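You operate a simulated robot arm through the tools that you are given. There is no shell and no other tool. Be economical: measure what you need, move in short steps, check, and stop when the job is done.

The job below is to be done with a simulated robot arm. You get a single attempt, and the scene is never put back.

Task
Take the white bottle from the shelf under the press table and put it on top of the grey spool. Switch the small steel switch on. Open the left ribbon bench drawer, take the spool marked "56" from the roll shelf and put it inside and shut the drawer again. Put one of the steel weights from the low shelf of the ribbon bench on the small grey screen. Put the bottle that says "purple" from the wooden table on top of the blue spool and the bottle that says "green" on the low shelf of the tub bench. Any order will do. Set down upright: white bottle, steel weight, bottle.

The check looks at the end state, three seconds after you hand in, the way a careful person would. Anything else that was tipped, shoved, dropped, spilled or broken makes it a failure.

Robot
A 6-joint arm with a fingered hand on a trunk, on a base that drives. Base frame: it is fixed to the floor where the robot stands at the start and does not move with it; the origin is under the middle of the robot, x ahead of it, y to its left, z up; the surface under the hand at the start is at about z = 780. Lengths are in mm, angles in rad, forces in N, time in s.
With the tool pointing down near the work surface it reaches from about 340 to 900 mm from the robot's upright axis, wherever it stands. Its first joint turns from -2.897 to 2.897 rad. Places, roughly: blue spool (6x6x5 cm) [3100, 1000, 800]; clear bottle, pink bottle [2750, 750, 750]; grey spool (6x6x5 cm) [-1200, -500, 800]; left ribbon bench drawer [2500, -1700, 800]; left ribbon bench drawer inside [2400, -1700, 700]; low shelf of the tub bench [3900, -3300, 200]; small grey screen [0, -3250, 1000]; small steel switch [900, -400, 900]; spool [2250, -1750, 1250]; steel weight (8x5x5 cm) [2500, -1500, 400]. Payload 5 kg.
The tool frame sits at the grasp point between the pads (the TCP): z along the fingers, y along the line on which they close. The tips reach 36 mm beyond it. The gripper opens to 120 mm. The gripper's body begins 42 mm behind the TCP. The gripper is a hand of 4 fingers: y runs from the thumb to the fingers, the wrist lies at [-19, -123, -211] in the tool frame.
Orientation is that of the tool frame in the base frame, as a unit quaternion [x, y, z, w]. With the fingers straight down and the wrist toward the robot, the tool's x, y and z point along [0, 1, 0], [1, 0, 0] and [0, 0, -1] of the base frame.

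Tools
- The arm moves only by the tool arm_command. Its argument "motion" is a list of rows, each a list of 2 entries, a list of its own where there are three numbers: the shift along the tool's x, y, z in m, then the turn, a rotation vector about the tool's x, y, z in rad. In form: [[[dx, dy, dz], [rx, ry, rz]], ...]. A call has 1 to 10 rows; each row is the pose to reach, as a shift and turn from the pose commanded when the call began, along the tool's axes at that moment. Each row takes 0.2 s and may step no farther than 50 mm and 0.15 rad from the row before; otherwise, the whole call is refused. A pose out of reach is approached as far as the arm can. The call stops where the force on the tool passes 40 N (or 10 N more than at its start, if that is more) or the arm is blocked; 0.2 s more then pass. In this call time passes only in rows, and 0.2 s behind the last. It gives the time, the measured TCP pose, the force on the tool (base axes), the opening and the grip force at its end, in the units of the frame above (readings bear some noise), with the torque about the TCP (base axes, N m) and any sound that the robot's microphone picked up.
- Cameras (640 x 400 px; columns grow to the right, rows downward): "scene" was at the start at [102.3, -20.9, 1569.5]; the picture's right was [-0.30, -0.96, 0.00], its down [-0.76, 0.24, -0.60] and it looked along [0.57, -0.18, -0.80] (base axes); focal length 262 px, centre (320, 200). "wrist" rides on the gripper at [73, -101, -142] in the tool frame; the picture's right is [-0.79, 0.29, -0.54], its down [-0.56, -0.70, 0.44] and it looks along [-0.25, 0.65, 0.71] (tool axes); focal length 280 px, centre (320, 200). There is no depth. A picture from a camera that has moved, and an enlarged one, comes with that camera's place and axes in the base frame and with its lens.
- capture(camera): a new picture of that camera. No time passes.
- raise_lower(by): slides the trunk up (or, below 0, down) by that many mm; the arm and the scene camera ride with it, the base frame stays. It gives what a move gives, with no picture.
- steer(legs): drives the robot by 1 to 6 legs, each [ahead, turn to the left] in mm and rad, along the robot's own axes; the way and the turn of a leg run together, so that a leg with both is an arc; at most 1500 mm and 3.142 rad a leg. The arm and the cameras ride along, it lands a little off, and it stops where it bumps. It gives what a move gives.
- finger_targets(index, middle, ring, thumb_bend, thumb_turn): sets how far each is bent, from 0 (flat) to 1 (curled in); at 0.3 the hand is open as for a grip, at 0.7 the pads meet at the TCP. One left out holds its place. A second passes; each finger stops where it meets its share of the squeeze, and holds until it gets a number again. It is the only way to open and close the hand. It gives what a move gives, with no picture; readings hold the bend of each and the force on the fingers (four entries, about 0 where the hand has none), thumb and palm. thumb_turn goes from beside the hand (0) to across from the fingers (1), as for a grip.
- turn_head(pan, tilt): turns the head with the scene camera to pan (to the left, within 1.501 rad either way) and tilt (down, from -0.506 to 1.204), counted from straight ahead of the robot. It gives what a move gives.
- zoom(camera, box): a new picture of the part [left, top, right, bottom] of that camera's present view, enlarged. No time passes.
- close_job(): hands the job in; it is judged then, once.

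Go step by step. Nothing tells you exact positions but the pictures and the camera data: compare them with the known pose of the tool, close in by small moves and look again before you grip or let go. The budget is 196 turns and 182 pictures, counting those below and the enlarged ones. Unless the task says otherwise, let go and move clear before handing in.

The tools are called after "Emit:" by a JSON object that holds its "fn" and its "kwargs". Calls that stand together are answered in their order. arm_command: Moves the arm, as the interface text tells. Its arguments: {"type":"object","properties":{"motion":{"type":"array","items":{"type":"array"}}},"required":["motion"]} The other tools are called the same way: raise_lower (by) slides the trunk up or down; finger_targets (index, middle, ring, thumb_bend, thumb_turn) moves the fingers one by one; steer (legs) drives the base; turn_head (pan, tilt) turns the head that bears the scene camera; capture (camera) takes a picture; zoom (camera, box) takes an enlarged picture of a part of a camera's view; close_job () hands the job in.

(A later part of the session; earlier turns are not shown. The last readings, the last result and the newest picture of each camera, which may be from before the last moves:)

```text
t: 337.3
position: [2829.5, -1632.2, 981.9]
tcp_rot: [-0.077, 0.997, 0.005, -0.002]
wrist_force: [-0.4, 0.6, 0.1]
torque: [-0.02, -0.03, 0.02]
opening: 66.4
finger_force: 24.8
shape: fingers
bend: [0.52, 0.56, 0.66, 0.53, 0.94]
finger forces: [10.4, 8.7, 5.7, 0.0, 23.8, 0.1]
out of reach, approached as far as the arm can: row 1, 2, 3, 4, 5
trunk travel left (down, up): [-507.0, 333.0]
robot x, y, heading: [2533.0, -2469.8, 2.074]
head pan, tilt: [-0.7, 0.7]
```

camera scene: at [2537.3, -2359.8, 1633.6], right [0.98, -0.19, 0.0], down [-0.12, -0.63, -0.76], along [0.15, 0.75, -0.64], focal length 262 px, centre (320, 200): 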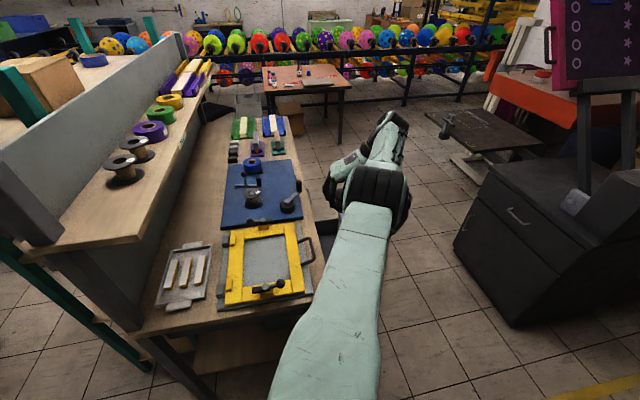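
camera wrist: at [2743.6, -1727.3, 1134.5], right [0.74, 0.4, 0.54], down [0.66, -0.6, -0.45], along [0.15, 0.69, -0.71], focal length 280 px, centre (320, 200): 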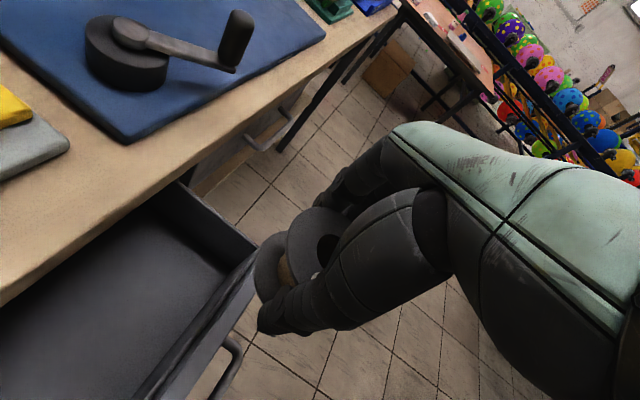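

The wrist seems to be at a joint limit in that direction. I raise the trunk, rotate the hand back the way it came, and will place the spool from the drawer's front instead.

Emit:
{"fn": "raise_lower", "kwargs": {"by": 200}}

Emit:
{"fn": "arm_command", "kwargs": {"motion": [[[-0.0046, 0.0079, 0], [0, 0, -0.141]], [[-0.0092, 0.0157, 0], [0, 0, -0.282]], [[-0.0138, 0.0236, 0], [0, 0, -0.423]], [[-0.0184, 0.0314, 0], [0, 0, -0.564]], [[-0.023, 0.0393, 0], [0, 0, -0.705]], [[-0.0276, 0.0472, 0], [0, 0, -0.846]], [[-0.0322, 0.055, 0], [0, 0, -0.987]], [[-0.0368, 0.0629, 0], [0, 0, -1.128]], [[-0.0414, 0.0707, 0], [0, 0, -1.269]], [[-0.046, 0.0786, 0], [0, 0, -1.41]]]}}

```text
t: 339.5
position: [2829.7, -1633.3, 1180.9]
tcp_rot: [-0.076, 0.997, 0.005, -0.002]
wrist_force: [0.0, -0.4, -0.2]
torque: [-0.01, -0.01, -0.06]
opening: 66.6
finger_force: 24.8
shape: fingers
bend: [0.52, 0.56, 0.66, 0.53, 0.94]
finger forces: [10.3, 8.7, 5.7, 0.0, 23.7, 0.1]
trunk travel left (down, up): [-707.0, 133.0]
robot x, y, heading: [2533.7, -2471.8, 2.078]
head pan, tilt: [-0.7, 0.7]
```

```text
t: 341.7
position: [2745.3, -1767.5, 1251.1]
tcp_rot: [-0.691, 0.722, 0.005, -0.001]
wrist_force: [1.2, -1.6, -2.8]
torque: [0.1, 0.05, -0.02]
opening: 66.0
finger_force: 24.0
shape: fingers
bend: [0.52, 0.56, 0.66, 0.53, 0.94]
finger forces: [10.2, 8.7, 5.8, 0.1, 23.8, 0.1]
out of reach, approached as far as the arm can: row 1, 2, 3, 4, 5, 6, 7, 8, 9, 10
trunk travel left (down, up): [-707.0, 133.0]
robot x, y, heading: [2533.0, -2470.3, 2.075]
head pan, tilt: [-0.7, 0.7]
```

I drive out to the front: first turn right (hand over free floor) and leave the corridor.

Emit:
{"fn": "steer", "kwargs": {"legs": [[0, -2.075], [780, 0]]}}

Emit:
{"fn": "raise_lower", "kwargs": {"by": -120}}

Emit:
{"fn": "arm_command", "kwargs": {"motion": [[[0, 0, 0], [0, 0, -0.14]], [[0, 0, 0], [0, 0, -0.28]], [[0, 0, 0], [0, 0, -0.42]], [[0, 0, 0], [0, 0, -0.55]]]}}

```text
t: 352.1
position: [3842.4, -2964.7, 1248.7]
tcp_rot: [0.257, 0.966, 0.003, 0.003]
wrist_force: [0.0, 0.0, -0.2]
torque: [-0.01, 0.02, 0.0]
opening: 65.8
finger_force: 23.5
shape: fingers
bend: [0.52, 0.56, 0.66, 0.53, 0.94]
finger forces: [9.3, 8.6, 5.7, 0.0, 23.0, 0.0]
trunk travel left (down, up): [-707.0, 133.0]
robot x, y, heading: [3310.2, -2454.6, 0.031]
head pan, tilt: [-0.7, 0.7]
```

```text
t: 353.6
position: [3842.1, -2965.0, 1129.7]
tcp_rot: [0.258, 0.966, 0.002, 0.005]
wrist_force: [0.6, -0.6, -0.1]
torque: [-0.01, -0.02, -0.01]
opening: 66.0
finger_force: 23.4
shape: fingers
bend: [0.52, 0.56, 0.66, 0.53, 0.94]
finger forces: [9.3, 8.7, 5.8, 0.1, 23.1, 0.1]
trunk travel left (down, up): [-587.0, 253.0]
robot x, y, heading: [3305.8, -2453.9, 0.029]
head pan, tilt: [-0.7, 0.7]
```

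```text
t: 354.6
position: [3830.8, -2947.4, 1129.2]
tcp_rot: [0.154, 0.988, 0.001, 0.005]
wrist_force: [0.3, 0.0, -0.7]
torque: [-0.01, 0.0, 0.01]
opening: 65.9
finger_force: 23.1
shape: fingers
bend: [0.52, 0.56, 0.66, 0.53, 0.94]
finger forces: [9.2, 8.6, 5.8, 0.0, 22.9, 0.0]
out of reach, approached as far as the arm can: row 1, 2, 3, 4
trunk travel left (down, up): [-587.0, 253.0]
robot x, y, heading: [3308.8, -2452.8, 0.025]
head pan, tilt: [-0.7, 0.7]
```

Now I swing the hand to straight ahead in free space.

Emit:
{"fn": "arm_command", "kwargs": {"motion": [[[0.009, 0.0444, 0], [0, 0, 0]], [[0.018, 0.0888, 0], [0, 0, 0]], [[0.027, 0.1332, 0], [0, 0, 0]], [[0.036, 0.1776, 0], [0, 0, 0]], [[0.045, 0.222, 0], [0, 0, 0]], [[0.054, 0.2664, 0], [0, 0, 0]], [[0.063, 0.3108, 0], [0, 0, 0]], [[0.072, 0.3552, 0], [0, 0, 0]], [[0.081, 0.3996, 0], [0, 0, 0]], [[0.09, 0.444, 0], [0, 0, 0]]]}}

Emit:
{"fn": "arm_command", "kwargs": {"motion": [[[0, 0, 0], [0, 0, -0.12]], [[0, 0, 0], [0, 0, -0.24]], [[0, 0, 0], [0, 0, -0.34]]]}}

```text
t: 356.8
position: [4021.6, -2750.7, 1186.5]
tcp_rot: [0.154, 0.988, 0.001, 0.003]
wrist_force: [-0.7, 0.5, 0.1]
torque: [0.02, -0.02, 0.01]
opening: 65.9
finger_force: 23.2
shape: fingers
bend: [0.52, 0.56, 0.66, 0.53, 0.94]
finger forces: [9.2, 8.7, 5.9, 0.0, 22.8, 0.0]
out of reach, approached as far as the arm can: row 1, 2, 3, 4, 5, 6, 7, 8, 9, 10
trunk travel left (down, up): [-587.0, 253.0]
robot x, y, heading: [3306.7, -2452.9, 0.027]
head pan, tilt: [-0.7, 0.7]
```

```text
t: 357.6
position: [3997.2, -2737.2, 1184.1]
tcp_rot: [0.009, 1.0, -0.001, 0.008]
wrist_force: [0.4, -0.1, -0.7]
torque: [0.0, -0.02, -0.02]
opening: 65.5
finger_force: 22.9
shape: fingers
bend: [0.52, 0.56, 0.66, 0.53, 0.94]
finger forces: [9.2, 8.7, 6.0, 0.1, 22.8, 0.1]
out of reach, approached as far as the arm can: row 1, 2, 3
trunk travel left (down, up): [-587.0, 253.0]
robot x, y, heading: [3312.9, -2452.1, 0.03]
head pan, tilt: [-0.7, 0.7]
```

This yaw is awkward for the wrist. I return to the natural pose (fingers forward) and will reach into the drawer from its side with the robot facing +y.

Emit:
{"fn": "arm_command", "kwargs": {"motion": [[[0, 0, 0], [0, 0, 0.145]], [[0, 0, 0], [0, 0, 0.29]], [[0, 0, 0], [0, 0, 0.435]], [[0, 0, 0], [0, 0, 0.58]], [[0, 0, 0], [0, 0, 0.725]], [[0, 0, 0], [0, 0, 0.87]], [[0, 0, 0], [0, 0, 1.015]], [[0, 0, 0], [0, 0, 1.16]], [[0, 0, 0], [0, 0, 1.305]], [[0, 0, 0], [0, 0, 1.45]]]}}

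Emit:
{"fn": "capture", "kwargs": {"camera": "scene"}}

```text
t: 359.8
position: [4046.5, -2771.6, 1448.1]
tcp_rot: [0.603, 0.798, -0.008, 0.003]
wrist_force: [-0.7, 1.3, 9.2]
torque: [-0.22, -0.05, -0.07]
opening: 65.9
finger_force: 23.0
shape: fingers
bend: [0.52, 0.56, 0.66, 0.53, 0.94]
finger forces: [9.0, 8.5, 5.7, 0.0, 22.4, 0.1]
out of reach, approached as far as the arm can: row 1, 2, 3, 4, 5, 6, 7, 8, 9, 10
trunk travel left (down, up): [-587.0, 253.0]
robot x, y, heading: [3308.5, -2450.9, 0.032]
head pan, tilt: [-0.7, 0.7]
```

```text
41 pictures are left
camera scene: at [3404.2, -2501.0, 1583.2], right [-0.62, -0.78, 0.0], down [-0.5, 0.4, -0.77], along [0.6, -0.48, -0.64], focal length 262 px, centre (320, 200)
```

scene: 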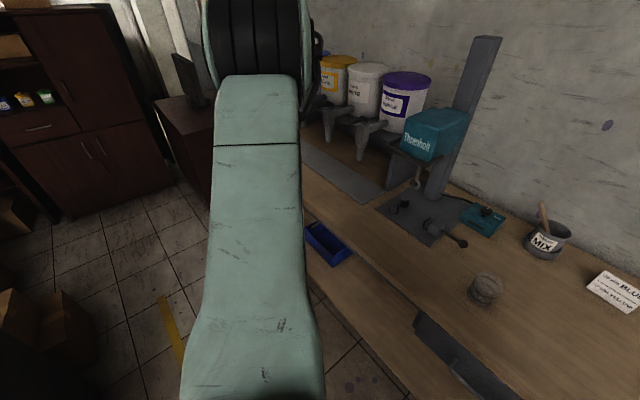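

The arm is in an odd raised posture. I guide the hand back to straight ahead and lower.

Emit:
{"fn": "arm_command", "kwargs": {"motion": [[[0.035, 0.001, 0.03], [0, 0, 0]], [[0.07, 0.002, 0.06], [0, 0, 0]], [[0.105, 0.003, 0.09], [0, 0, 0]], [[0.14, 0.003, 0.12], [0, 0, 0]], [[0.175, 0.004, 0.15], [0, 0, 0]], [[0.21, 0.005, 0.18], [0, 0, 0]], [[0.245, 0.006, 0.21], [0, 0, 0]], [[0.28, 0.006, 0.24], [0, 0, 0]], [[0.315, 0.007, 0.27], [0, 0, 0]], [[0.35, 0.008, 0.3], [0, 0, 0]]]}}

Emit:
{"fn": "capture", "kwargs": {"camera": "scene"}}

```text
t: 362.0
position: [4111.6, -2462.5, 1521.9]
tcp_rot: [0.603, 0.797, -0.01, -0.002]
wrist_force: [-0.1, 0.5, -0.6]
torque: [-0.05, 0.03, -0.02]
opening: 65.2
finger_force: 22.8
shape: fingers
bend: [0.52, 0.56, 0.66, 0.53, 0.94]
finger forces: [9.1, 8.3, 5.7, 0.0, 21.9, 0.0]
out of reach, approached as far as the arm can: row 1, 2, 3, 4, 5, 6, 7, 8, 9, 10
trunk travel left (down, up): [-587.0, 253.0]
robot x, y, heading: [3307.4, -2455.2, 0.028]
head pan, tilt: [-0.7, 0.7]
```

```text
40 pictures are left
camera scene: at [3408.2, -2499.2, 1582.6], right [-0.62, -0.78, 0.0], down [-0.51, 0.4, -0.77], along [0.6, -0.48, -0.64], focal length 262 px, centre (320, 200)
```

scene: 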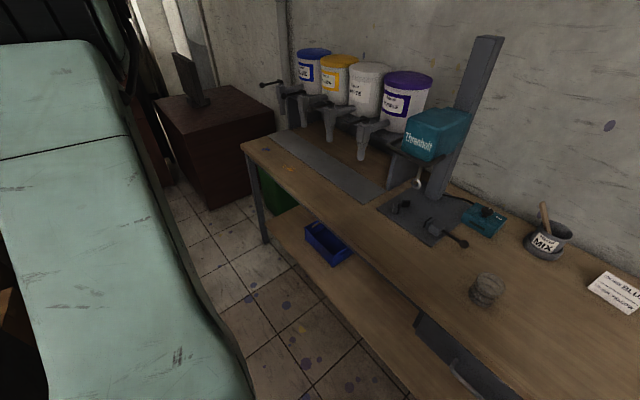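

I try to free the arm by pitching the hand forward, then descending and pitching back.

Emit:
{"fn": "arm_command", "kwargs": {"motion": [[[0, 0, 0], [-0.14, 0, 0]], [[0, 0, 0], [-0.28, 0, 0]], [[0, 0, 0], [-0.42, 0, 0]], [[0, 0, 0], [-0.56, 0, 0]], [[0, 0, 0], [-0.7, 0, 0]], [[0, 0, 0], [-0.84, 0, 0]], [[0, 0, 0], [-0.98, 0, 0]], [[0, 0, 0], [-1.12, 0, 0]], [[0, 0, 0], [-1.26, 0, 0]]]}}

Emit:
{"fn": "turn_head", "kwargs": {"pan": 0, "tilt": 0.2}}

Emit:
{"fn": "capture", "kwargs": {"camera": "scene"}}

```text
t: 364.0
position: [4215.8, -2494.9, 1783.0]
tcp_rot: [0.491, 0.65, 0.461, 0.352]
wrist_force: [0.3, 0.2, -0.5]
torque: [0.0, -0.03, 0.01]
opening: 65.3
finger_force: 22.4
shape: fingers
bend: [0.52, 0.56, 0.66, 0.53, 0.94]
finger forces: [8.9, 8.0, 5.6, 0.0, 21.8, 0.0]
out of reach, approached as far as the arm can: row 1, 2, 3, 4, 5, 6, 7, 8, 9
trunk travel left (down, up): [-587.0, 253.0]
robot x, y, heading: [3306.8, -2453.2, 0.025]
head pan, tilt: [-0.7, 0.7]
```

```text
t: 365.1
position: [4215.1, -2494.2, 1780.0]
tcp_rot: [0.491, 0.651, 0.46, 0.352]
wrist_force: [-0.2, -0.4, -1.1]
torque: [0.01, 0.0, 0.02]
opening: 65.1
finger_force: 22.2
shape: fingers
bend: [0.52, 0.56, 0.66, 0.53, 0.94]
finger forces: [8.9, 8.0, 5.6, 0.0, 21.8, 0.1]
trunk travel left (down, up): [-587.0, 253.0]
robot x, y, heading: [3309.0, -2451.2, 0.03]
head pan, tilt: [0.0, 0.201]
```

```text
39 pictures are left
camera scene: at [3434.2, -2448.8, 1627.8], right [0.03, -1.0, 0.0], down [-0.2, -0.01, -0.98], along [0.98, 0.03, -0.2], focal length 262 px, centre (320, 200)
```

scene: 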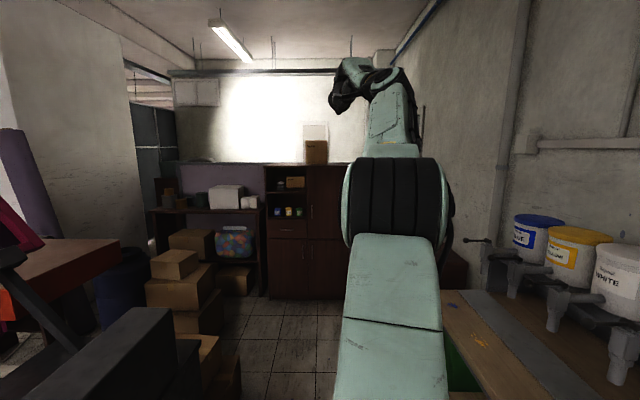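

Now it's clear: the forearm has flipped upward. I stretch the arm forward and down to bring the elbow back over.

Emit:
{"fn": "arm_command", "kwargs": {"motion": [[[-0.0015, -0.0321, 0.0232], [0, 0, 0]], [[-0.003, -0.0642, 0.0464], [0, 0, 0]], [[-0.0045, -0.0963, 0.0696], [0, 0, 0]], [[-0.006, -0.1284, 0.0928], [0, 0, 0]], [[-0.0075, -0.1605, 0.116], [0, 0, 0]], [[-0.009, -0.1926, 0.1392], [0, 0, 0]], [[-0.0105, -0.2247, 0.1624], [0, 0, 0]], [[-0.012, -0.2568, 0.1856], [0, 0, 0]], [[-0.0135, -0.2889, 0.2088], [0, 0, 0]], [[-0.015, -0.321, 0.232], [0, 0, 0]]]}}

Emit:
{"fn": "capture", "kwargs": {"camera": "scene"}}

```text
t: 367.3
position: [4339.7, -2474.3, 1394.6]
tcp_rot: [0.49, 0.648, 0.463, 0.354]
wrist_force: [0.0, 0.7, 0.3]
torque: [0.04, 0.03, 0.01]
opening: 64.6
finger_force: 21.5
shape: fingers
bend: [0.52, 0.56, 0.66, 0.53, 0.94]
finger forces: [8.9, 7.8, 5.4, 0.0, 21.3, 0.0]
trunk travel left (down, up): [-587.0, 253.0]
robot x, y, heading: [3309.9, -2454.3, 0.029]
head pan, tilt: [0.0, 0.201]
```

```text
38 pictures are left
camera scene: at [3435.7, -2448.4, 1627.7], right [0.03, -1.0, 0.0], down [-0.2, -0.01, -0.98], along [0.98, 0.03, -0.2], focal length 262 px, centre (320, 200)
```

scene: 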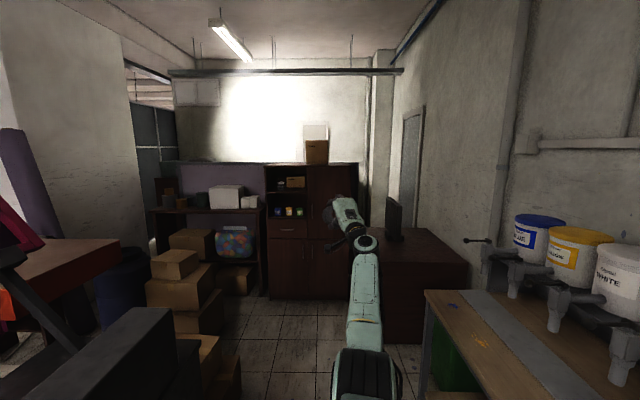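

The hand follows freely now. I stretch further out, then down and in, so the elbow ends up on top.

Emit:
{"fn": "arm_command", "kwargs": {"motion": [[[-0.0085, -0.0134, 0.0378], [0, 0, 0]], [[-0.017, -0.0268, 0.0756], [0, 0, 0]], [[-0.0255, -0.0402, 0.1134], [0, 0, 0]], [[-0.034, -0.0536, 0.151], [0, 0, 0]], [[-0.034, -0.0926, 0.1646], [0, 0, 0]], [[-0.034, -0.1316, 0.1782], [0, 0, 0]], [[-0.034, -0.1706, 0.1918], [0, 0, 0]], [[-0.032, -0.2106, 0.1964], [0, 0, 0]], [[-0.028, -0.2506, 0.201], [0, 0, 0]], [[-0.024, -0.2906, 0.2056], [0, 0, 0]]]}}

Emit:
{"fn": "capture", "kwargs": {"camera": "scene"}}

```text
t: 369.5
position: [4304.7, -2459.0, 1070.5]
tcp_rot: [0.492, 0.648, 0.462, 0.353]
wrist_force: [-1.5, 0.7, -3.2]
torque: [0.08, -0.19, -0.01]
opening: 65.1
finger_force: 23.0
shape: fingers
bend: [0.52, 0.56, 0.66, 0.53, 0.94]
finger forces: [9.3, 8.0, 5.9, 0.0, 22.3, 0.1]
out of reach, approached as far as the arm can: row 1, 2, 3, 4, 5, 6, 7, 8, 9, 10
trunk travel left (down, up): [-587.0, 253.0]
robot x, y, heading: [3313.5, -2451.2, 0.037]
head pan, tilt: [0.0, 0.201]
```

```text
37 pictures are left
camera scene: at [3434.2, -2449.4, 1627.3], right [0.03, -1.0, 0.0], down [-0.2, -0.01, -0.98], along [0.98, 0.03, -0.2], focal length 262 px, centre (320, 200)
```

scene: 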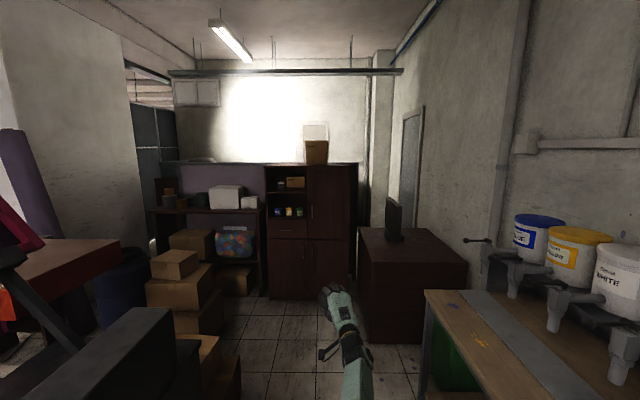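

Arm is stretched forward-down. Now I retract while pitching the hand back to down.

Emit:
{"fn": "arm_command", "kwargs": {"motion": [[[0.0078, -0.0233, -0.0215], [0.12, 0, 0]], [[0.0156, -0.0466, -0.0429], [0.24, 0, 0]], [[0.0234, -0.0699, -0.0644], [0.36, 0, 0]], [[0.0312, -0.0932, -0.0858], [0.48, 0, 0]], [[0.039, -0.1165, -0.1073], [0.6, 0, 0]], [[0.0468, -0.1398, -0.1288], [0.72, 0, 0]], [[0.0546, -0.1631, -0.1502], [0.84, 0, 0]], [[0.0624, -0.1864, -0.1717], [0.96, 0, 0]], [[0.0702, -0.2097, -0.1931], [1.08, 0, 0]], [[0.078, -0.233, -0.2146], [1.2, 0, 0]]]}}

Emit:
{"fn": "capture", "kwargs": {"camera": "scene"}}

```text
t: 371.7
position: [4024.1, -2465.1, 922.6]
tcp_rot: [0.604, 0.797, 0.016, 0.015]
wrist_force: [-1.2, 0.0, -0.8]
torque: [0.04, -0.02, 0.0]
opening: 64.8
finger_force: 22.9
shape: fingers
bend: [0.52, 0.56, 0.66, 0.53, 0.94]
finger forces: [9.2, 8.2, 5.7, 0.0, 21.5, 0.0]
trunk travel left (down, up): [-587.0, 253.0]
robot x, y, heading: [3314.3, -2448.2, 0.032]
head pan, tilt: [0.0, 0.201]
```

```text
36 pictures are left
camera scene: at [3434.2, -2448.5, 1627.8], right [0.03, -1.0, 0.0], down [-0.2, -0.01, -0.98], along [0.98, 0.03, -0.2], focal length 262 px, centre (320, 200)
```

scene: 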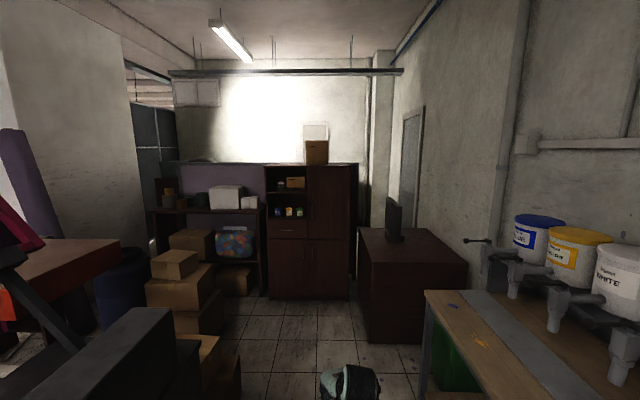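

The arm is back in its normal posture with the spool in hand. I square the yaw, back along the corridor and turn to face the drawer from its side.

Emit:
{"fn": "arm_command", "kwargs": {"motion": [[[0, 0, 0], [0, 0, 0.125]], [[0, 0, 0], [0, 0, 0.25]]]}}

Emit:
{"fn": "raise_lower", "kwargs": {"by": 100}}

Emit:
{"fn": "steer", "kwargs": {"legs": [[-600, 0], [0, 1.54]]}}

Emit:
{"fn": "turn_head", "kwargs": {"pan": 0, "tilt": 0.8}}

Emit:
{"fn": "capture", "kwargs": {"camera": "scene"}}

Emit:
{"fn": "capture", "kwargs": {"camera": "wrist"}}

```text
t: 372.3
position: [4024.4, -2462.7, 923.4]
tcp_rot: [0.699, 0.714, 0.018, 0.014]
wrist_force: [0.0, 0.1, 0.1]
torque: [0.0, 0.0, 0.01]
opening: 64.4
finger_force: 22.3
shape: fingers
bend: [0.52, 0.56, 0.66, 0.53, 0.94]
finger forces: [9.3, 8.2, 5.6, 0.1, 21.5, 0.1]
trunk travel left (down, up): [-587.0, 253.0]
robot x, y, heading: [3311.6, -2451.7, 0.029]
head pan, tilt: [0.0, 0.201]
```

```text
t: 373.6
position: [4025.0, -2462.5, 1025.3]
tcp_rot: [0.698, 0.715, 0.018, 0.014]
wrist_force: [-0.5, -0.1, -0.8]
torque: [0.01, -0.02, 0.0]
opening: 64.4
finger_force: 22.2
shape: fingers
bend: [0.52, 0.56, 0.66, 0.53, 0.94]
finger forces: [9.3, 8.1, 5.6, 0.0, 21.5, 0.1]
trunk travel left (down, up): [-687.0, 153.0]
robot x, y, heading: [3311.2, -2454.5, 0.029]
head pan, tilt: [0.0, 0.201]
```

```text
t: 381.9
position: [2712.0, -1757.2, 1024.4]
tcp_rot: [-0.009, 1.0, 0.022, -0.004]
wrist_force: [1.0, -0.5, -1.0]
torque: [-0.02, -0.03, 0.02]
opening: 64.4
finger_force: 20.7
shape: fingers
bend: [0.52, 0.56, 0.66, 0.53, 0.94]
finger forces: [8.7, 7.6, 5.3, 0.0, 20.3, 0.0]
trunk travel left (down, up): [-687.0, 153.0]
robot x, y, heading: [2699.8, -2479.0, 1.599]
head pan, tilt: [0.0, 0.201]
```

```text
t: 382.9
position: [2711.2, -1758.5, 1024.9]
tcp_rot: [-0.01, 1.0, 0.023, -0.004]
wrist_force: [0.4, -0.4, -0.8]
torque: [-0.01, -0.02, 0.0]
opening: 64.4
finger_force: 21.0
shape: fingers
bend: [0.52, 0.56, 0.66, 0.53, 0.94]
finger forces: [8.7, 7.7, 5.2, 0.0, 20.2, 0.1]
trunk travel left (down, up): [-687.0, 153.0]
robot x, y, heading: [2698.9, -2473.2, 1.598]
head pan, tilt: [0.0, 0.799]
```

```text
35 pictures are left
camera scene: at [2697.7, -2361.4, 1674.3], right [1.0, 0.03, 0.0], down [0.02, -0.72, -0.7], along [-0.02, 0.7, -0.72], focal length 262 px, centre (320, 200)
```

scene: 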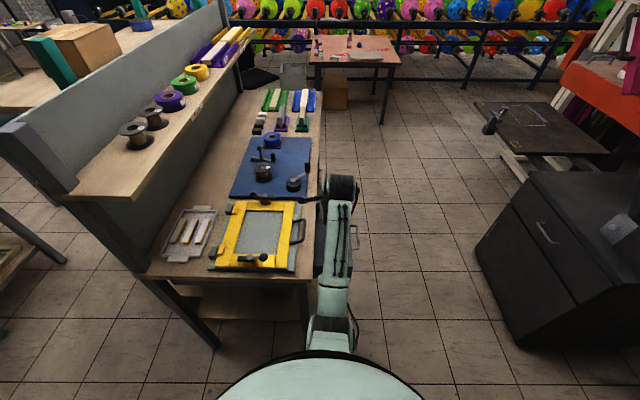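

```text
34 pictures are left
camera wrist: at [2642.2, -1866.9, 1162.8], right [0.79, 0.28, 0.55], down [0.57, -0.67, -0.48], along [0.23, 0.69, -0.69], focal length 280 px, centre (320, 200)
```

wrist: 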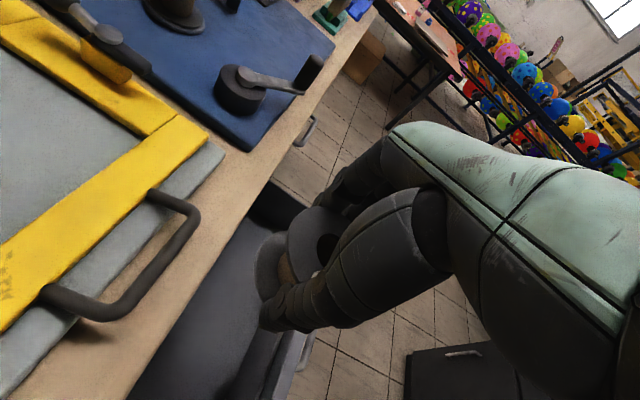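

The hand is over the drawer with the slim side across it. I shift 14 mm in +x and lower.

Emit:
{"fn": "arm_command", "kwargs": {"motion": [[[-0.014, 0, 0], [0, 0, 0]]]}}

Emit:
{"fn": "raise_lower", "kwargs": {"by": -190}}

Emit:
{"fn": "raise_lower", "kwargs": {"by": -30}}

Emit:
{"fn": "capture", "kwargs": {"camera": "wrist"}}

```text
t: 383.3
position: [2727.9, -1757.5, 1023.4]
tcp_rot: [-0.009, 1.0, 0.023, -0.003]
wrist_force: [-0.2, 0.0, -1.1]
torque: [0.01, -0.01, 0.02]
opening: 64.3
finger_force: 20.8
shape: fingers
bend: [0.52, 0.56, 0.66, 0.53, 0.94]
finger forces: [8.8, 7.6, 5.3, 0.1, 20.2, 0.0]
trunk travel left (down, up): [-687.0, 153.0]
robot x, y, heading: [2701.7, -2472.5, 1.602]
head pan, tilt: [0.0, 0.799]
```

```text
t: 385.3
position: [2726.6, -1757.9, 834.3]
tcp_rot: [-0.01, 1.0, 0.023, -0.003]
wrist_force: [0.9, 0.4, -1.5]
torque: [0.01, -0.02, 0.0]
opening: 64.3
finger_force: 21.3
shape: fingers
bend: [0.52, 0.56, 0.66, 0.53, 0.94]
finger forces: [8.7, 7.7, 5.3, 0.0, 20.1, 0.0]
trunk travel left (down, up): [-497.0, 343.0]
robot x, y, heading: [2699.8, -2474.9, 1.598]
head pan, tilt: [0.0, 0.799]
```

```text
t: 386.1
position: [2726.4, -1757.6, 803.4]
tcp_rot: [-0.009, 1.0, 0.023, -0.003]
wrist_force: [-0.5, -0.1, 0.0]
torque: [0.0, 0.0, -0.01]
opening: 64.3
finger_force: 20.9
shape: fingers
bend: [0.52, 0.56, 0.66, 0.53, 0.94]
finger forces: [8.8, 7.6, 5.3, 0.0, 20.2, 0.0]
trunk travel left (down, up): [-467.0, 373.0]
robot x, y, heading: [2699.8, -2470.0, 1.599]
head pan, tilt: [0.0, 0.799]
```

```text
33 pictures are left
camera wrist: at [2657.7, -1866.8, 941.8], right [0.79, 0.28, 0.55], down [0.57, -0.67, -0.48], along [0.23, 0.69, -0.69], focal length 280 px, centre (320, 200)
```

wrist: 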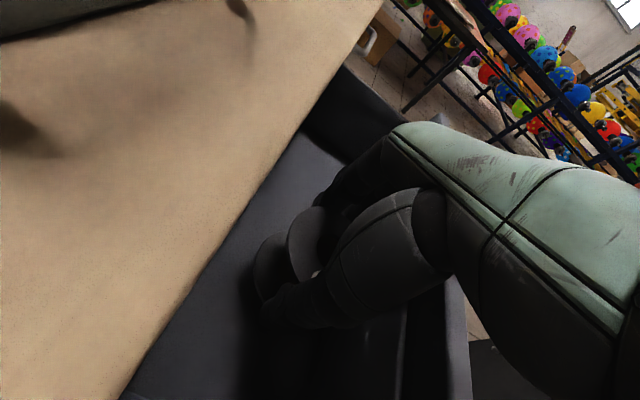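

It fits. I lower until the spool touches the drawer floor.

Emit:
{"fn": "raise_lower", "kwargs": {"by": -18}}

Emit:
{"fn": "raise_lower", "kwargs": {"by": -8}}

Emit:
{"fn": "raise_lower", "kwargs": {"by": -8}}

```text
t: 386.7
position: [2726.4, -1756.6, 785.4]
tcp_rot: [-0.009, 1.0, 0.023, -0.004]
wrist_force: [-0.9, 0.5, -0.9]
torque: [0.01, -0.03, 0.02]
opening: 64.2
finger_force: 20.6
shape: fingers
bend: [0.52, 0.56, 0.66, 0.53, 0.94]
finger forces: [8.6, 7.7, 5.5, 0.0, 20.2, 0.1]
trunk travel left (down, up): [-449.0, 391.0]
robot x, y, heading: [2695.1, -2470.5, 1.596]
head pan, tilt: [0.0, 0.799]
```

```text
t: 387.3
position: [2727.2, -1758.2, 778.3]
tcp_rot: [-0.01, 1.0, 0.024, -0.003]
wrist_force: [-0.8, -1.0, 7.6]
torque: [0.04, -0.23, -0.02]
opening: 64.3
finger_force: 23.6
shape: fingers
bend: [0.52, 0.56, 0.66, 0.53, 0.94]
finger forces: [8.6, 8.3, 6.4, 0.0, 23.1, 0.1]
trunk travel left (down, up): [-441.0, 399.0]
robot x, y, heading: [2700.8, -2474.0, 1.598]
head pan, tilt: [0.0, 0.799]
```

```text
t: 387.9
position: [2727.1, -1758.6, 777.6]
tcp_rot: [-0.009, 1.0, 0.029, -0.003]
wrist_force: [-0.2, 0.1, 34.7]
torque: [0.29, -0.35, -0.07]
opening: 64.1
finger_force: 26.7
shape: fingers
bend: [0.52, 0.56, 0.66, 0.53, 0.94]
finger forces: [9.4, 10.4, 7.7, 0.0, 25.2, 0.0]
trunk travel left (down, up): [-433.0, 407.0]
robot x, y, heading: [2696.0, -2474.8, 1.598]
head pan, tilt: [0.0, 0.799]
```

Spool rests on the drawer floor. Release and lift out.

Emit:
{"fn": "raise_lower", "kwargs": {"by": 7}}

Emit:
{"fn": "finger_targets", "kwargs": {"index": 0.36, "middle": 0.36, "ring": 0.36, "thumb_bend": 0.34}}

Emit:
{"fn": "raise_lower", "kwargs": {"by": 230}}

Emit:
{"fn": "capture", "kwargs": {"camera": "wrist"}}

```text
t: 388.4
position: [2726.8, -1758.4, 777.5]
tcp_rot: [-0.01, 1.0, 0.023, -0.002]
wrist_force: [0.0, 5.3, 18.9]
torque: [0.8, -0.32, 0.07]
opening: 64.4
finger_force: 25.8
shape: fingers
bend: [0.52, 0.55, 0.66, 0.53, 0.94]
finger forces: [10.6, 10.6, 7.6, 0.0, 21.9, 0.1]
trunk travel left (down, up): [-440.0, 400.0]
robot x, y, heading: [2695.4, -2474.9, 1.596]
head pan, tilt: [0.0, 0.799]
```

```text
t: 389.4
position: [2727.0, -1758.4, 776.5]
tcp_rot: [-0.009, 1.0, 0.022, -0.004]
wrist_force: [0.7, 0.0, 0.4]
torque: [0.0, -0.04, -0.05]
opening: 108.6
finger_force: 0.1
shape: fingers
bend: [0.36, 0.36, 0.36, 0.34, 0.97]
finger forces: [0.0, 0.1, 0.1, 0.0, 0.1, 0.0]
trunk travel left (down, up): [-440.0, 400.0]
robot x, y, heading: [2699.8, -2473.1, 1.593]
head pan, tilt: [0.0, 0.799]
```

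```text
t: 391.9
position: [2727.3, -1757.9, 1005.8]
tcp_rot: [-0.01, 1.0, 0.022, -0.003]
wrist_force: [0.3, 0.0, 0.1]
torque: [0.01, 0.01, 0.01]
opening: 108.5
finger_force: 0.1
shape: fingers
bend: [0.36, 0.36, 0.36, 0.34, 0.97]
finger forces: [0.0, 0.0, 0.0, 0.0, 0.1, 0.0]
trunk travel left (down, up): [-670.0, 170.0]
robot x, y, heading: [2702.6, -2471.5, 1.598]
head pan, tilt: [0.0, 0.799]
```

```text
32 pictures are left
camera wrist: at [2657.7, -1866.6, 1144.7], right [0.79, 0.28, 0.55], down [0.57, -0.67, -0.48], along [0.23, 0.69, -0.69], focal length 280 px, centre (320, 200)
```

wrist: 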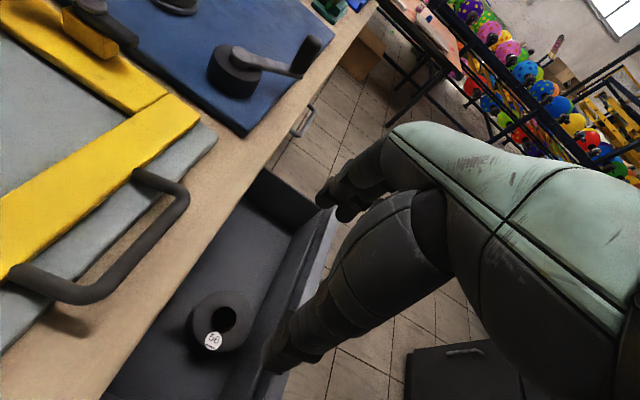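

Spool 56 lies in the drawer. Now I move the closed hand in front of the drawer and push it shut.

Emit:
{"fn": "finger_targets", "kwargs": {"index": 0.7, "middle": 0.7, "ring": 0.7, "thumb_bend": 0.65}}

Emit:
{"fn": "arm_command", "kwargs": {"motion": [[[-0.045, 0.01, 0], [0, 0, 0]], [[-0.09, 0.02, 0], [0, 0, 0]], [[-0.135, 0.03, 0], [0, 0, 0]], [[-0.18, 0.04, 0], [0, 0, 0]], [[-0.215, 0.045, 0], [0, 0, 0]]]}}

Emit:
{"fn": "raise_lower", "kwargs": {"by": -195}}

Emit:
{"fn": "arm_command", "kwargs": {"motion": [[[0.03, 0, 0], [0, 0, 0]], [[0.06, 0, 0], [0, 0, 0]], [[0.09, 0, 0], [0, 0, 0]], [[0.12, 0, 0], [0, 0, 0]], [[0.15, 0, 0], [0, 0, 0]], [[0.18, 0, 0], [0, 0, 0]], [[0.205, 0, 0], [0, 0, 0]]]}}

Emit:
{"fn": "capture", "kwargs": {"camera": "scene"}}

```text
t: 392.9
position: [2727.4, -1757.9, 1007.1]
tcp_rot: [-0.01, 1.0, 0.023, -0.004]
wrist_force: [1.1, -0.2, -0.4]
torque: [0.0, -0.04, 0.01]
opening: 13.4
finger_force: 0.0
shape: fingers
bend: [0.7, 0.7, 0.7, 0.65, 0.97]
finger forces: [0.1, 0.1, 0.0, 0.0, 0.1, 0.1]
trunk travel left (down, up): [-670.0, 170.0]
robot x, y, heading: [2696.5, -2475.0, 1.598]
head pan, tilt: [0.0, 0.799]
```

```text
t: 394.1
position: [2938.4, -1709.0, 1009.4]
tcp_rot: [-0.01, 1.0, 0.023, -0.004]
wrist_force: [0.0, -1.3, -0.3]
torque: [-0.03, 0.01, -0.02]
opening: 12.7
finger_force: 0.1
shape: fingers
bend: [0.7, 0.7, 0.7, 0.65, 0.97]
finger forces: [0.1, 0.1, 0.0, 0.0, 0.1, 0.0]
trunk travel left (down, up): [-670.0, 170.0]
robot x, y, heading: [2699.1, -2474.5, 1.602]
head pan, tilt: [0.0, 0.799]
```

```text
t: 396.2
position: [2937.6, -1708.8, 816.2]
tcp_rot: [-0.009, 1.0, 0.023, -0.003]
wrist_force: [0.2, 0.0, 0.1]
torque: [0.01, -0.02, 0.02]
opening: 12.9
finger_force: 0.1
shape: fingers
bend: [0.7, 0.7, 0.7, 0.65, 0.97]
finger forces: [0.0, 0.1, 0.0, 0.0, 0.0, 0.0]
trunk travel left (down, up): [-475.0, 365.0]
robot x, y, heading: [2697.5, -2472.4, 1.597]
head pan, tilt: [0.0, 0.799]
```

```text
t: 397.8
position: [2732.2, -1713.4, 816.4]
tcp_rot: [-0.01, 1.0, 0.022, -0.002]
wrist_force: [0.4, -0.3, -0.2]
torque: [0.01, -0.02, -0.03]
opening: 12.6
finger_force: 0.1
shape: fingers
bend: [0.7, 0.7, 0.7, 0.65, 0.98]
finger forces: [0.0, 0.0, 0.0, 0.1, 0.0, 0.0]
trunk travel left (down, up): [-475.0, 365.0]
robot x, y, heading: [2695.8, -2473.0, 1.599]
head pan, tilt: [0.0, 0.799]
```

```text
31 pictures are left
camera scene: at [2697.1, -2361.7, 1462.2], right [1.0, 0.03, 0.0], down [0.02, -0.72, -0.7], along [-0.02, 0.7, -0.72], focal length 262 px, centre (320, 200)
```

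scene: 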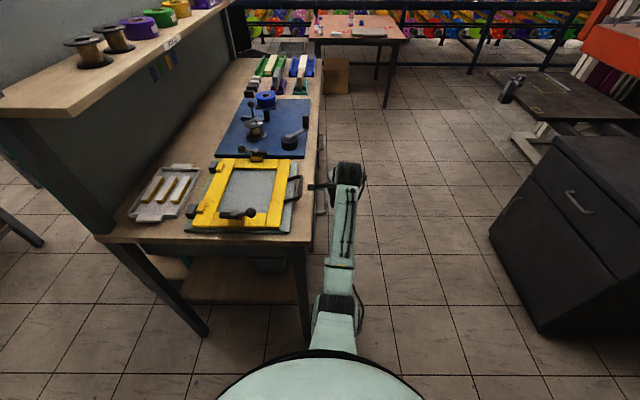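

The drawer moved in. I push on until it stops.

Emit:
{"fn": "arm_command", "kwargs": {"motion": [[[0.012, 0, 0], [0, 0, 0]], [[0.024, 0, 0], [0, 0, 0]], [[0.036, 0, 0], [0, 0, 0]], [[0.048, 0, 0], [0, 0, 0]], [[0.06, 0, 0], [0, 0, 0]]]}}

Emit:
{"fn": "zoom", "kwargs": {"camera": "scene", "box": [270, 150, 370, 260]}}

```text
t: 398.8
position: [2702.2, -1713.0, 816.4]
tcp_rot: [0.001, 1.0, 0.024, 0.005]
wrist_force: [21.5, 0.6, 2.1]
torque: [0.0, -0.6, -0.12]
opening: 12.3
finger_force: 10.9
shape: fingers
bend: [0.7, 0.7, 0.7, 0.65, 0.99]
finger forces: [18.7, 0.0, 0.0, 0.1, 3.1, 0.0]
trunk travel left (down, up): [-475.0, 365.0]
robot x, y, heading: [2699.9, -2471.8, 1.585]
head pan, tilt: [0.0, 0.799]
stopped in row 5: the force on the tool passed its limit at 46 N (the readings are from after the stop); the commanded pose is now the measured one
```

```text
3.64 times, centred on (320, 205) of scene
camera zoom: at [2699.4, -2361.8, 1462.2], right [1.0, 0.02, 0.0], down [0.01, -0.72, -0.7], along [-0.01, 0.7, -0.72], focal length 951 px, centre (320, 182)
```

zoom: 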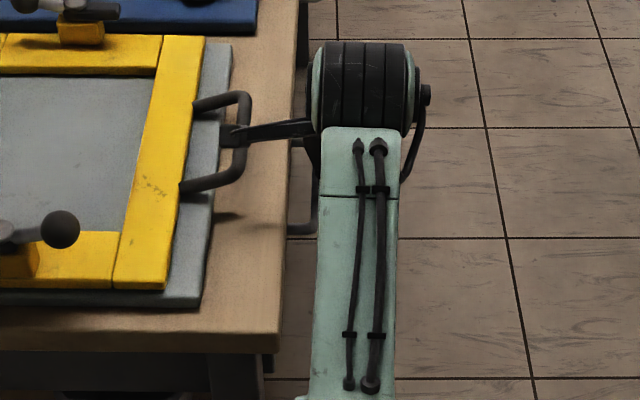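

The drawer is shut (stopped at 46 N). I retreat and drive to the front to look at the steel weights on the low shelf.

Emit:
{"fn": "arm_command", "kwargs": {"motion": [[[-0.04, 0, 0], [0, 0, 0]], [[-0.08, 0, 0], [0, 0, 0]], [[-0.12, 0, 0], [0, 0, 0]]]}}

Emit:
{"fn": "raise_lower", "kwargs": {"by": 280}}

Emit:
{"fn": "steer", "kwargs": {"legs": [[0, -1.6], [650, 0], [0, 1.571], [1060, 0], [0, 1.571]]}}

Emit:
{"fn": "raise_lower", "kwargs": {"by": -400}}

Emit:
{"fn": "turn_head", "kwargs": {"pan": 0, "tilt": 0.6}}

Emit:
{"fn": "capture", "kwargs": {"camera": "scene"}}

```text
t: 399.6
position: [2817.7, -1711.9, 816.2]
tcp_rot: [-0.003, 1.0, 0.023, 0.002]
wrist_force: [0.0, -0.4, 0.2]
torque: [0.02, -0.01, 0.02]
opening: 12.6
finger_force: 0.1
shape: fingers
bend: [0.7, 0.7, 0.7, 0.65, 0.98]
finger forces: [0.0, 0.0, 0.0, 0.0, 0.0, 0.1]
trunk travel left (down, up): [-475.0, 365.0]
robot x, y, heading: [2699.8, -2475.5, 1.59]
head pan, tilt: [0.0, 0.799]
```

```text
t: 402.4
position: [2816.2, -1711.2, 1097.7]
tcp_rot: [-0.003, 1.0, 0.023, 0.003]
wrist_force: [-0.1, 0.3, -0.1]
torque: [0.01, 0.0, 0.04]
opening: 12.6
finger_force: 0.0
shape: fingers
bend: [0.7, 0.7, 0.7, 0.65, 0.98]
finger forces: [0.0, 0.0, 0.1, 0.0, 0.0, 0.1]
trunk travel left (down, up): [-755.0, 85.0]
robot x, y, heading: [2698.2, -2475.4, 1.589]
head pan, tilt: [0.0, 0.799]
```

```text
t: 426.1
position: [2598.7, -1219.2, 1096.1]
tcp_rot: [-0.699, 0.715, 0.018, -0.014]
wrist_force: [-0.3, 0.0, -0.1]
torque: [0.01, 0.01, 0.01]
opening: 12.7
finger_force: 0.0
shape: fingers
bend: [0.7, 0.7, 0.7, 0.65, 0.98]
finger forces: [0.0, 0.0, 0.0, 0.1, 0.0, 0.0]
trunk travel left (down, up): [-755.0, 85.0]
robot x, y, heading: [3355.9, -1359.6, 3.13]
head pan, tilt: [0.0, 0.799]
```

```text
t: 427.9
position: [2594.7, -1217.7, 937.2]
tcp_rot: [-0.697, 0.716, 0.03, -0.023]
wrist_force: [7.3, -1.2, 14.6]
torque: [-0.17, -0.62, -0.01]
opening: 17.6
finger_force: 9.1
shape: fingers
bend: [0.7, 0.7, 0.7, 0.63, 0.97]
finger forces: [0.0, 0.0, 0.0, 0.0, 19.4, 0.0]
trunk travel left (down, up): [-581.0, 259.0]
robot x, y, heading: [3360.3, -1361.7, 3.131]
head pan, tilt: [0.0, 0.799]
stopped: the force on the tool passed its limit at 57 N (the readings are from after the stop); the commanded pose is now the measured one
```

```text
t: 428.7
position: [2596.2, -1218.6, 935.5]
tcp_rot: [-0.697, 0.716, 0.029, -0.022]
wrist_force: [5.8, -0.2, 17.2]
torque: [-0.08, -0.59, -0.02]
opening: 16.7
finger_force: 9.8
shape: fingers
bend: [0.7, 0.7, 0.7, 0.64, 0.97]
finger forces: [0.1, 0.0, 0.0, 0.0, 20.2, 0.0]
trunk travel left (down, up): [-581.0, 259.0]
robot x, y, heading: [3357.7, -1358.7, 3.136]
head pan, tilt: [0.0, 0.6]
```

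```text
29 pictures are left
camera scene: at [3243.8, -1357.0, 1585.3], right [0.01, 1.0, 0.0], down [0.56, 0.0, -0.83], along [-0.83, 0.01, -0.56], focal length 262 px, centre (320, 200)
```

scene: 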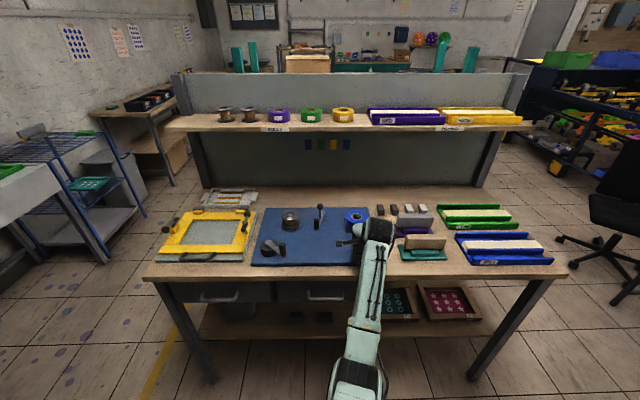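

I lowered over the bench by mistake and the thumb pressed on something. I raise right away, back the hand off and check the bench.

Emit:
{"fn": "raise_lower", "kwargs": {"by": 120}}

Emit:
{"fn": "arm_command", "kwargs": {"motion": [[[0.0, -0.04, 0], [0, 0, 0]], [[0.0, -0.08, 0], [0, 0, 0]], [[0.0, -0.12, 0], [0, 0, 0]], [[0.0, -0.16, 0], [0, 0, 0]], [[0, -0.2, 0], [0, 0, 0]]]}}

Emit:
{"fn": "zoom", "kwargs": {"camera": "scene", "box": [240, 180, 480, 330]}}

```text
t: 430.2
position: [2594.1, -1218.6, 1054.1]
tcp_rot: [-0.698, 0.716, 0.027, -0.022]
wrist_force: [-0.6, -0.1, 0.3]
torque: [0.02, -0.01, 0.01]
opening: 12.7
finger_force: 0.0
shape: fingers
bend: [0.7, 0.7, 0.7, 0.65, 0.97]
finger forces: [0.0, 0.0, 0.0, 0.0, 0.1, 0.0]
trunk travel left (down, up): [-701.0, 139.0]
robot x, y, heading: [3356.5, -1358.3, 3.135]
head pan, tilt: [0.0, 0.6]
```

```text
t: 431.4
position: [2797.1, -1222.7, 1042.5]
tcp_rot: [-0.697, 0.716, 0.028, -0.022]
wrist_force: [0.4, 0.2, 1.5]
torque: [-0.01, 0.03, 0.02]
opening: 12.8
finger_force: 0.1
shape: fingers
bend: [0.7, 0.7, 0.7, 0.65, 0.97]
finger forces: [0.0, 0.0, 0.0, 0.1, 0.0, 0.0]
trunk travel left (down, up): [-701.0, 139.0]
robot x, y, heading: [3354.9, -1357.2, 3.127]
head pan, tilt: [0.0, 0.6]
```

```text
2.67 times, centred on (360, 255) of scene
camera zoom: at [3241.9, -1356.7, 1705.2], right [0.01, 1.0, 0.0], down [0.56, 0.0, -0.83], along [-0.83, 0.01, -0.56], focal length 697 px, centre (213, 53)
```

zoom: 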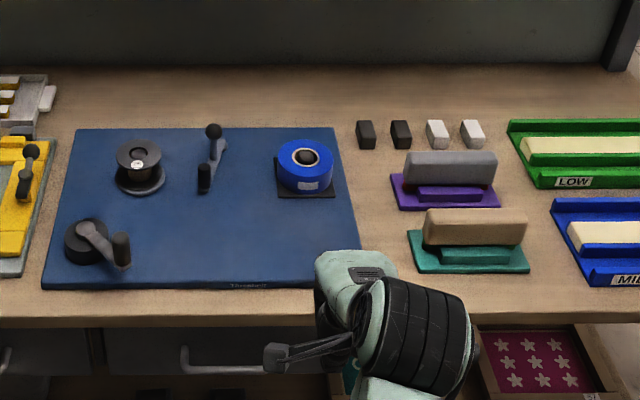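

All items look undisturbed. I lower in front of the bench to see the weights.

Emit:
{"fn": "raise_lower", "kwargs": {"by": -400}}

Emit:
{"fn": "zoom", "kwargs": {"camera": "scene", "box": [220, 250, 380, 350]}}

```text
t: 435.2
position: [2793.9, -1223.0, 641.7]
tcp_rot: [-0.698, 0.716, 0.027, -0.021]
wrist_force: [0.0, 0.4, -0.9]
torque: [-0.01, 0.01, 0.01]
opening: 12.4
finger_force: 0.0
shape: fingers
bend: [0.7, 0.7, 0.7, 0.65, 0.97]
finger forces: [0.0, 0.1, 0.0, 0.0, 0.1, 0.1]
trunk travel left (down, up): [-301.0, 539.0]
robot x, y, heading: [3359.4, -1359.1, 3.131]
head pan, tilt: [0.0, 0.6]
```

```text
4.00 times, centred on (300, 300) of scene
camera zoom: at [3240.2, -1356.4, 1305.1], right [0.01, 1.0, 0.0], down [0.56, 0.0, -0.83], along [-0.83, 0.01, -0.56], focal length 1046 px, centre (400, -200)
```

zoom: 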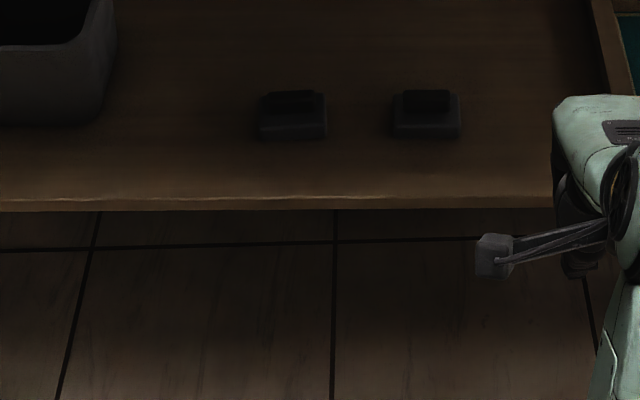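

The weights have an 8×5 cm base with a smaller grip on top. I move in front of the left one, open the hand, pitch it 20° and look with the wrist camera.

Emit:
{"fn": "arm_command", "kwargs": {"motion": [[[0.04, 0, 0], [-0.06, 0, 0]], [[0.08, 0, 0], [-0.12, 0, 0]], [[0.12, 0, 0], [-0.18, 0, 0]], [[0.16, 0, 0], [-0.24, 0, 0]], [[0.2, 0, 0], [-0.3, 0, 0]], [[0.238, 0, 0], [-0.36, 0, 0]]]}}

Emit:
{"fn": "raise_lower", "kwargs": {"by": -150}}

Emit:
{"fn": "finger_targets", "kwargs": {"index": 0.38, "middle": 0.38, "ring": 0.38, "thumb_bend": 0.38}}

Emit:
{"fn": "capture", "kwargs": {"camera": "wrist"}}

```text
t: 436.6
position: [2786.9, -1462.3, 640.0]
tcp_rot: [-0.683, 0.699, 0.155, -0.146]
wrist_force: [0.1, 0.2, 0.4]
torque: [-0.02, 0.0, 0.0]
opening: 12.5
finger_force: 0.0
shape: fingers
bend: [0.7, 0.7, 0.7, 0.65, 0.98]
finger forces: [0.1, 0.0, 0.1, 0.0, 0.0, 0.1]
trunk travel left (down, up): [-301.0, 539.0]
robot x, y, heading: [3356.3, -1360.6, 3.137]
head pan, tilt: [0.0, 0.6]
```

```text
t: 438.4
position: [2785.7, -1461.8, 489.8]
tcp_rot: [-0.683, 0.699, 0.155, -0.146]
wrist_force: [-0.2, 0.2, 0.0]
torque: [-0.02, 0.02, -0.01]
opening: 12.3
finger_force: 0.1
shape: fingers
bend: [0.7, 0.7, 0.7, 0.65, 0.98]
finger forces: [0.1, 0.0, 0.0, 0.1, 0.0, 0.0]
trunk travel left (down, up): [-151.0, 689.0]
robot x, y, heading: [3352.8, -1355.2, 3.136]
head pan, tilt: [0.0, 0.6]
```

```text
t: 439.4
position: [2785.4, -1463.4, 491.3]
tcp_rot: [-0.683, 0.699, 0.154, -0.145]
wrist_force: [0.2, -0.1, -0.2]
torque: [0.03, 0.01, 0.0]
opening: 99.5
finger_force: 0.1
shape: fingers
bend: [0.38, 0.38, 0.38, 0.38, 0.98]
finger forces: [0.0, 0.0, 0.0, 0.1, 0.0, 0.0]
trunk travel left (down, up): [-151.0, 689.0]
robot x, y, heading: [3357.1, -1360.9, 3.128]
head pan, tilt: [0.0, 0.6]
```

```text
26 pictures are left
camera wrist: at [2936.0, -1539.0, 577.8], right [-0.02, 0.79, 0.62], down [0.47, 0.55, -0.69], along [-0.88, 0.28, -0.38], focal length 280 px, centre (320, 200)
```

wrist: 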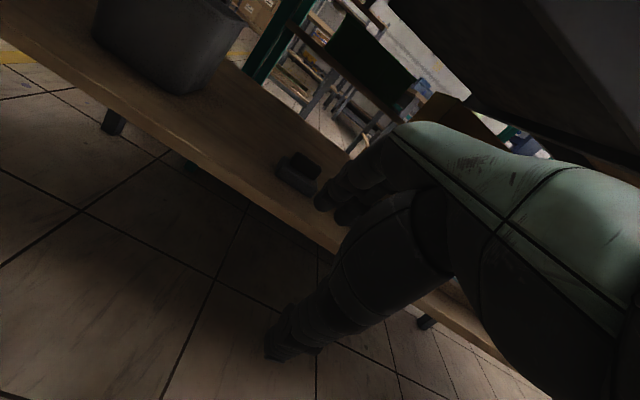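

Weight at (2515,-1464), shelf ≈387. I drive 60 mm closer and reach over it.

Emit:
{"fn": "steer", "kwargs": {"legs": [[60, 0]]}}

Emit:
{"fn": "arm_command", "kwargs": {"motion": [[[0, 0.037, 0.0197], [0, 0, 0]], [[0, 0.074, 0.0394], [0, 0, 0]], [[0, 0.111, 0.0591], [0, 0, 0]], [[0, 0.148, 0.0788], [0, 0, 0]], [[0, 0.1857, 0.0985], [0, 0, 0]]]}}

Emit:
{"fn": "capture", "kwargs": {"camera": "wrist"}}

```text
t: 440.4
position: [2726.2, -1461.1, 490.6]
tcp_rot: [-0.683, 0.699, 0.154, -0.146]
wrist_force: [0.3, -0.3, 0.3]
torque: [0.0, 0.01, -0.02]
opening: 99.9
finger_force: 0.1
shape: fingers
bend: [0.38, 0.38, 0.38, 0.38, 0.98]
finger forces: [0.1, 0.0, 0.0, 0.0, 0.0, 0.0]
trunk travel left (down, up): [-151.0, 689.0]
robot x, y, heading: [3301.7, -1358.5, 3.13]
head pan, tilt: [0.0, 0.6]
```

```text
t: 441.6
position: [2516.5, -1453.7, 478.0]
tcp_rot: [-0.683, 0.699, 0.155, -0.145]
wrist_force: [-0.4, 0.2, 0.0]
torque: [0.03, 0.01, 0.01]
opening: 99.7
finger_force: 0.1
shape: fingers
bend: [0.38, 0.38, 0.38, 0.38, 0.98]
finger forces: [0.0, 0.0, 0.0, 0.0, 0.0, 0.0]
trunk travel left (down, up): [-151.0, 689.0]
robot x, y, heading: [3294.4, -1356.4, 3.133]
head pan, tilt: [0.0, 0.6]
```

```text
25 pictures are left
camera wrist: at [2666.6, -1530.8, 565.3], right [-0.02, 0.79, 0.62], down [0.47, 0.55, -0.69], along [-0.88, 0.28, -0.38], focal length 280 px, centre (320, 200)
```

wrist: 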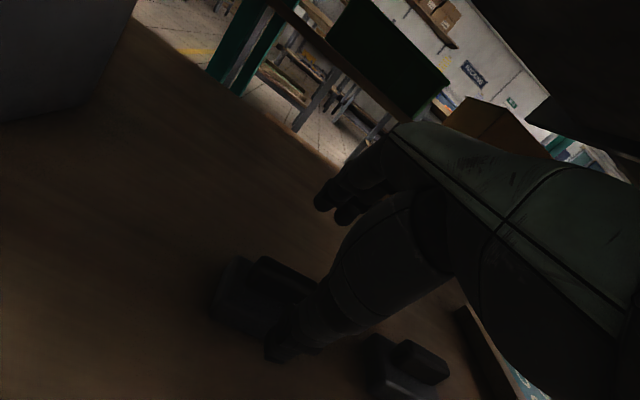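

Weight is under the hand (needs 11 mm in y). I level the hand while lowering around it.

Emit:
{"fn": "arm_command", "kwargs": {"motion": [[[0.006, 0, 0], [0.1, 0, 0]], [[0.011, -0.004, 0.009], [0.2, 0, 0]], [[0.011, -0.01, 0.022], [0.3, 0, 0]], [[0.011, -0.017, 0.038], [0.34, 0, 0]]]}}

Emit:
{"fn": "finger_targets", "kwargs": {"index": 0.75, "middle": 0.75, "ring": 0.75, "thumb_bend": 0.75}}

Emit:
{"fn": "capture", "kwargs": {"camera": "wrist"}}

```text
t: 442.6
position: [2515.5, -1464.2, 441.4]
tcp_rot: [-0.697, 0.716, 0.036, -0.031]
wrist_force: [-2.6, 0.1, 15.5]
torque: [-0.14, -0.91, -0.01]
opening: 101.2
finger_force: 8.6
shape: fingers
bend: [0.38, 0.38, 0.38, 0.38, 0.98]
finger forces: [0.1, 0.1, 0.0, 0.0, 16.3, 0.0]
trunk travel left (down, up): [-151.0, 689.0]
robot x, y, heading: [3298.2, -1355.4, 3.131]
head pan, tilt: [0.0, 0.6]
```

```text
t: 443.6
position: [2515.4, -1463.8, 442.2]
tcp_rot: [-0.697, 0.716, 0.037, -0.031]
wrist_force: [-6.5, 4.0, 31.2]
torque: [-0.1, -1.88, 0.16]
opening: 47.4
finger_force: 31.9
shape: fingers
bend: [0.74, 0.74, 0.74, 0.42, 0.97]
finger forces: [6.4, 4.5, 3.8, 0.0, 48.8, 0.0]
trunk travel left (down, up): [-151.0, 689.0]
robot x, y, heading: [3297.8, -1360.1, 3.132]
head pan, tilt: [0.0, 0.6]
```

```text
24 pictures are left
camera wrist: at [2627.6, -1540.5, 573.2], right [-0.21, 0.79, 0.57], down [0.67, 0.55, -0.5], along [-0.71, 0.27, -0.65], focal length 280 px, centre (320, 200)
```

wrist: 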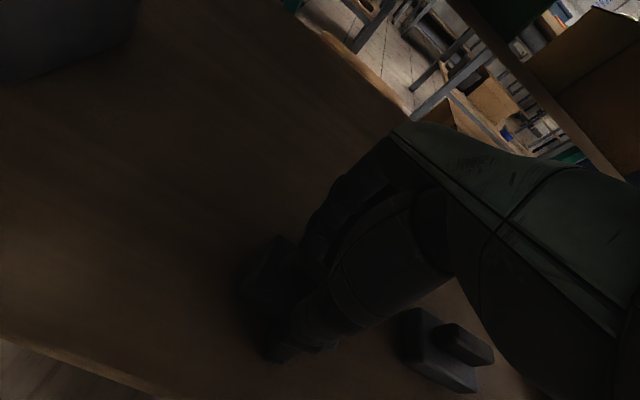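

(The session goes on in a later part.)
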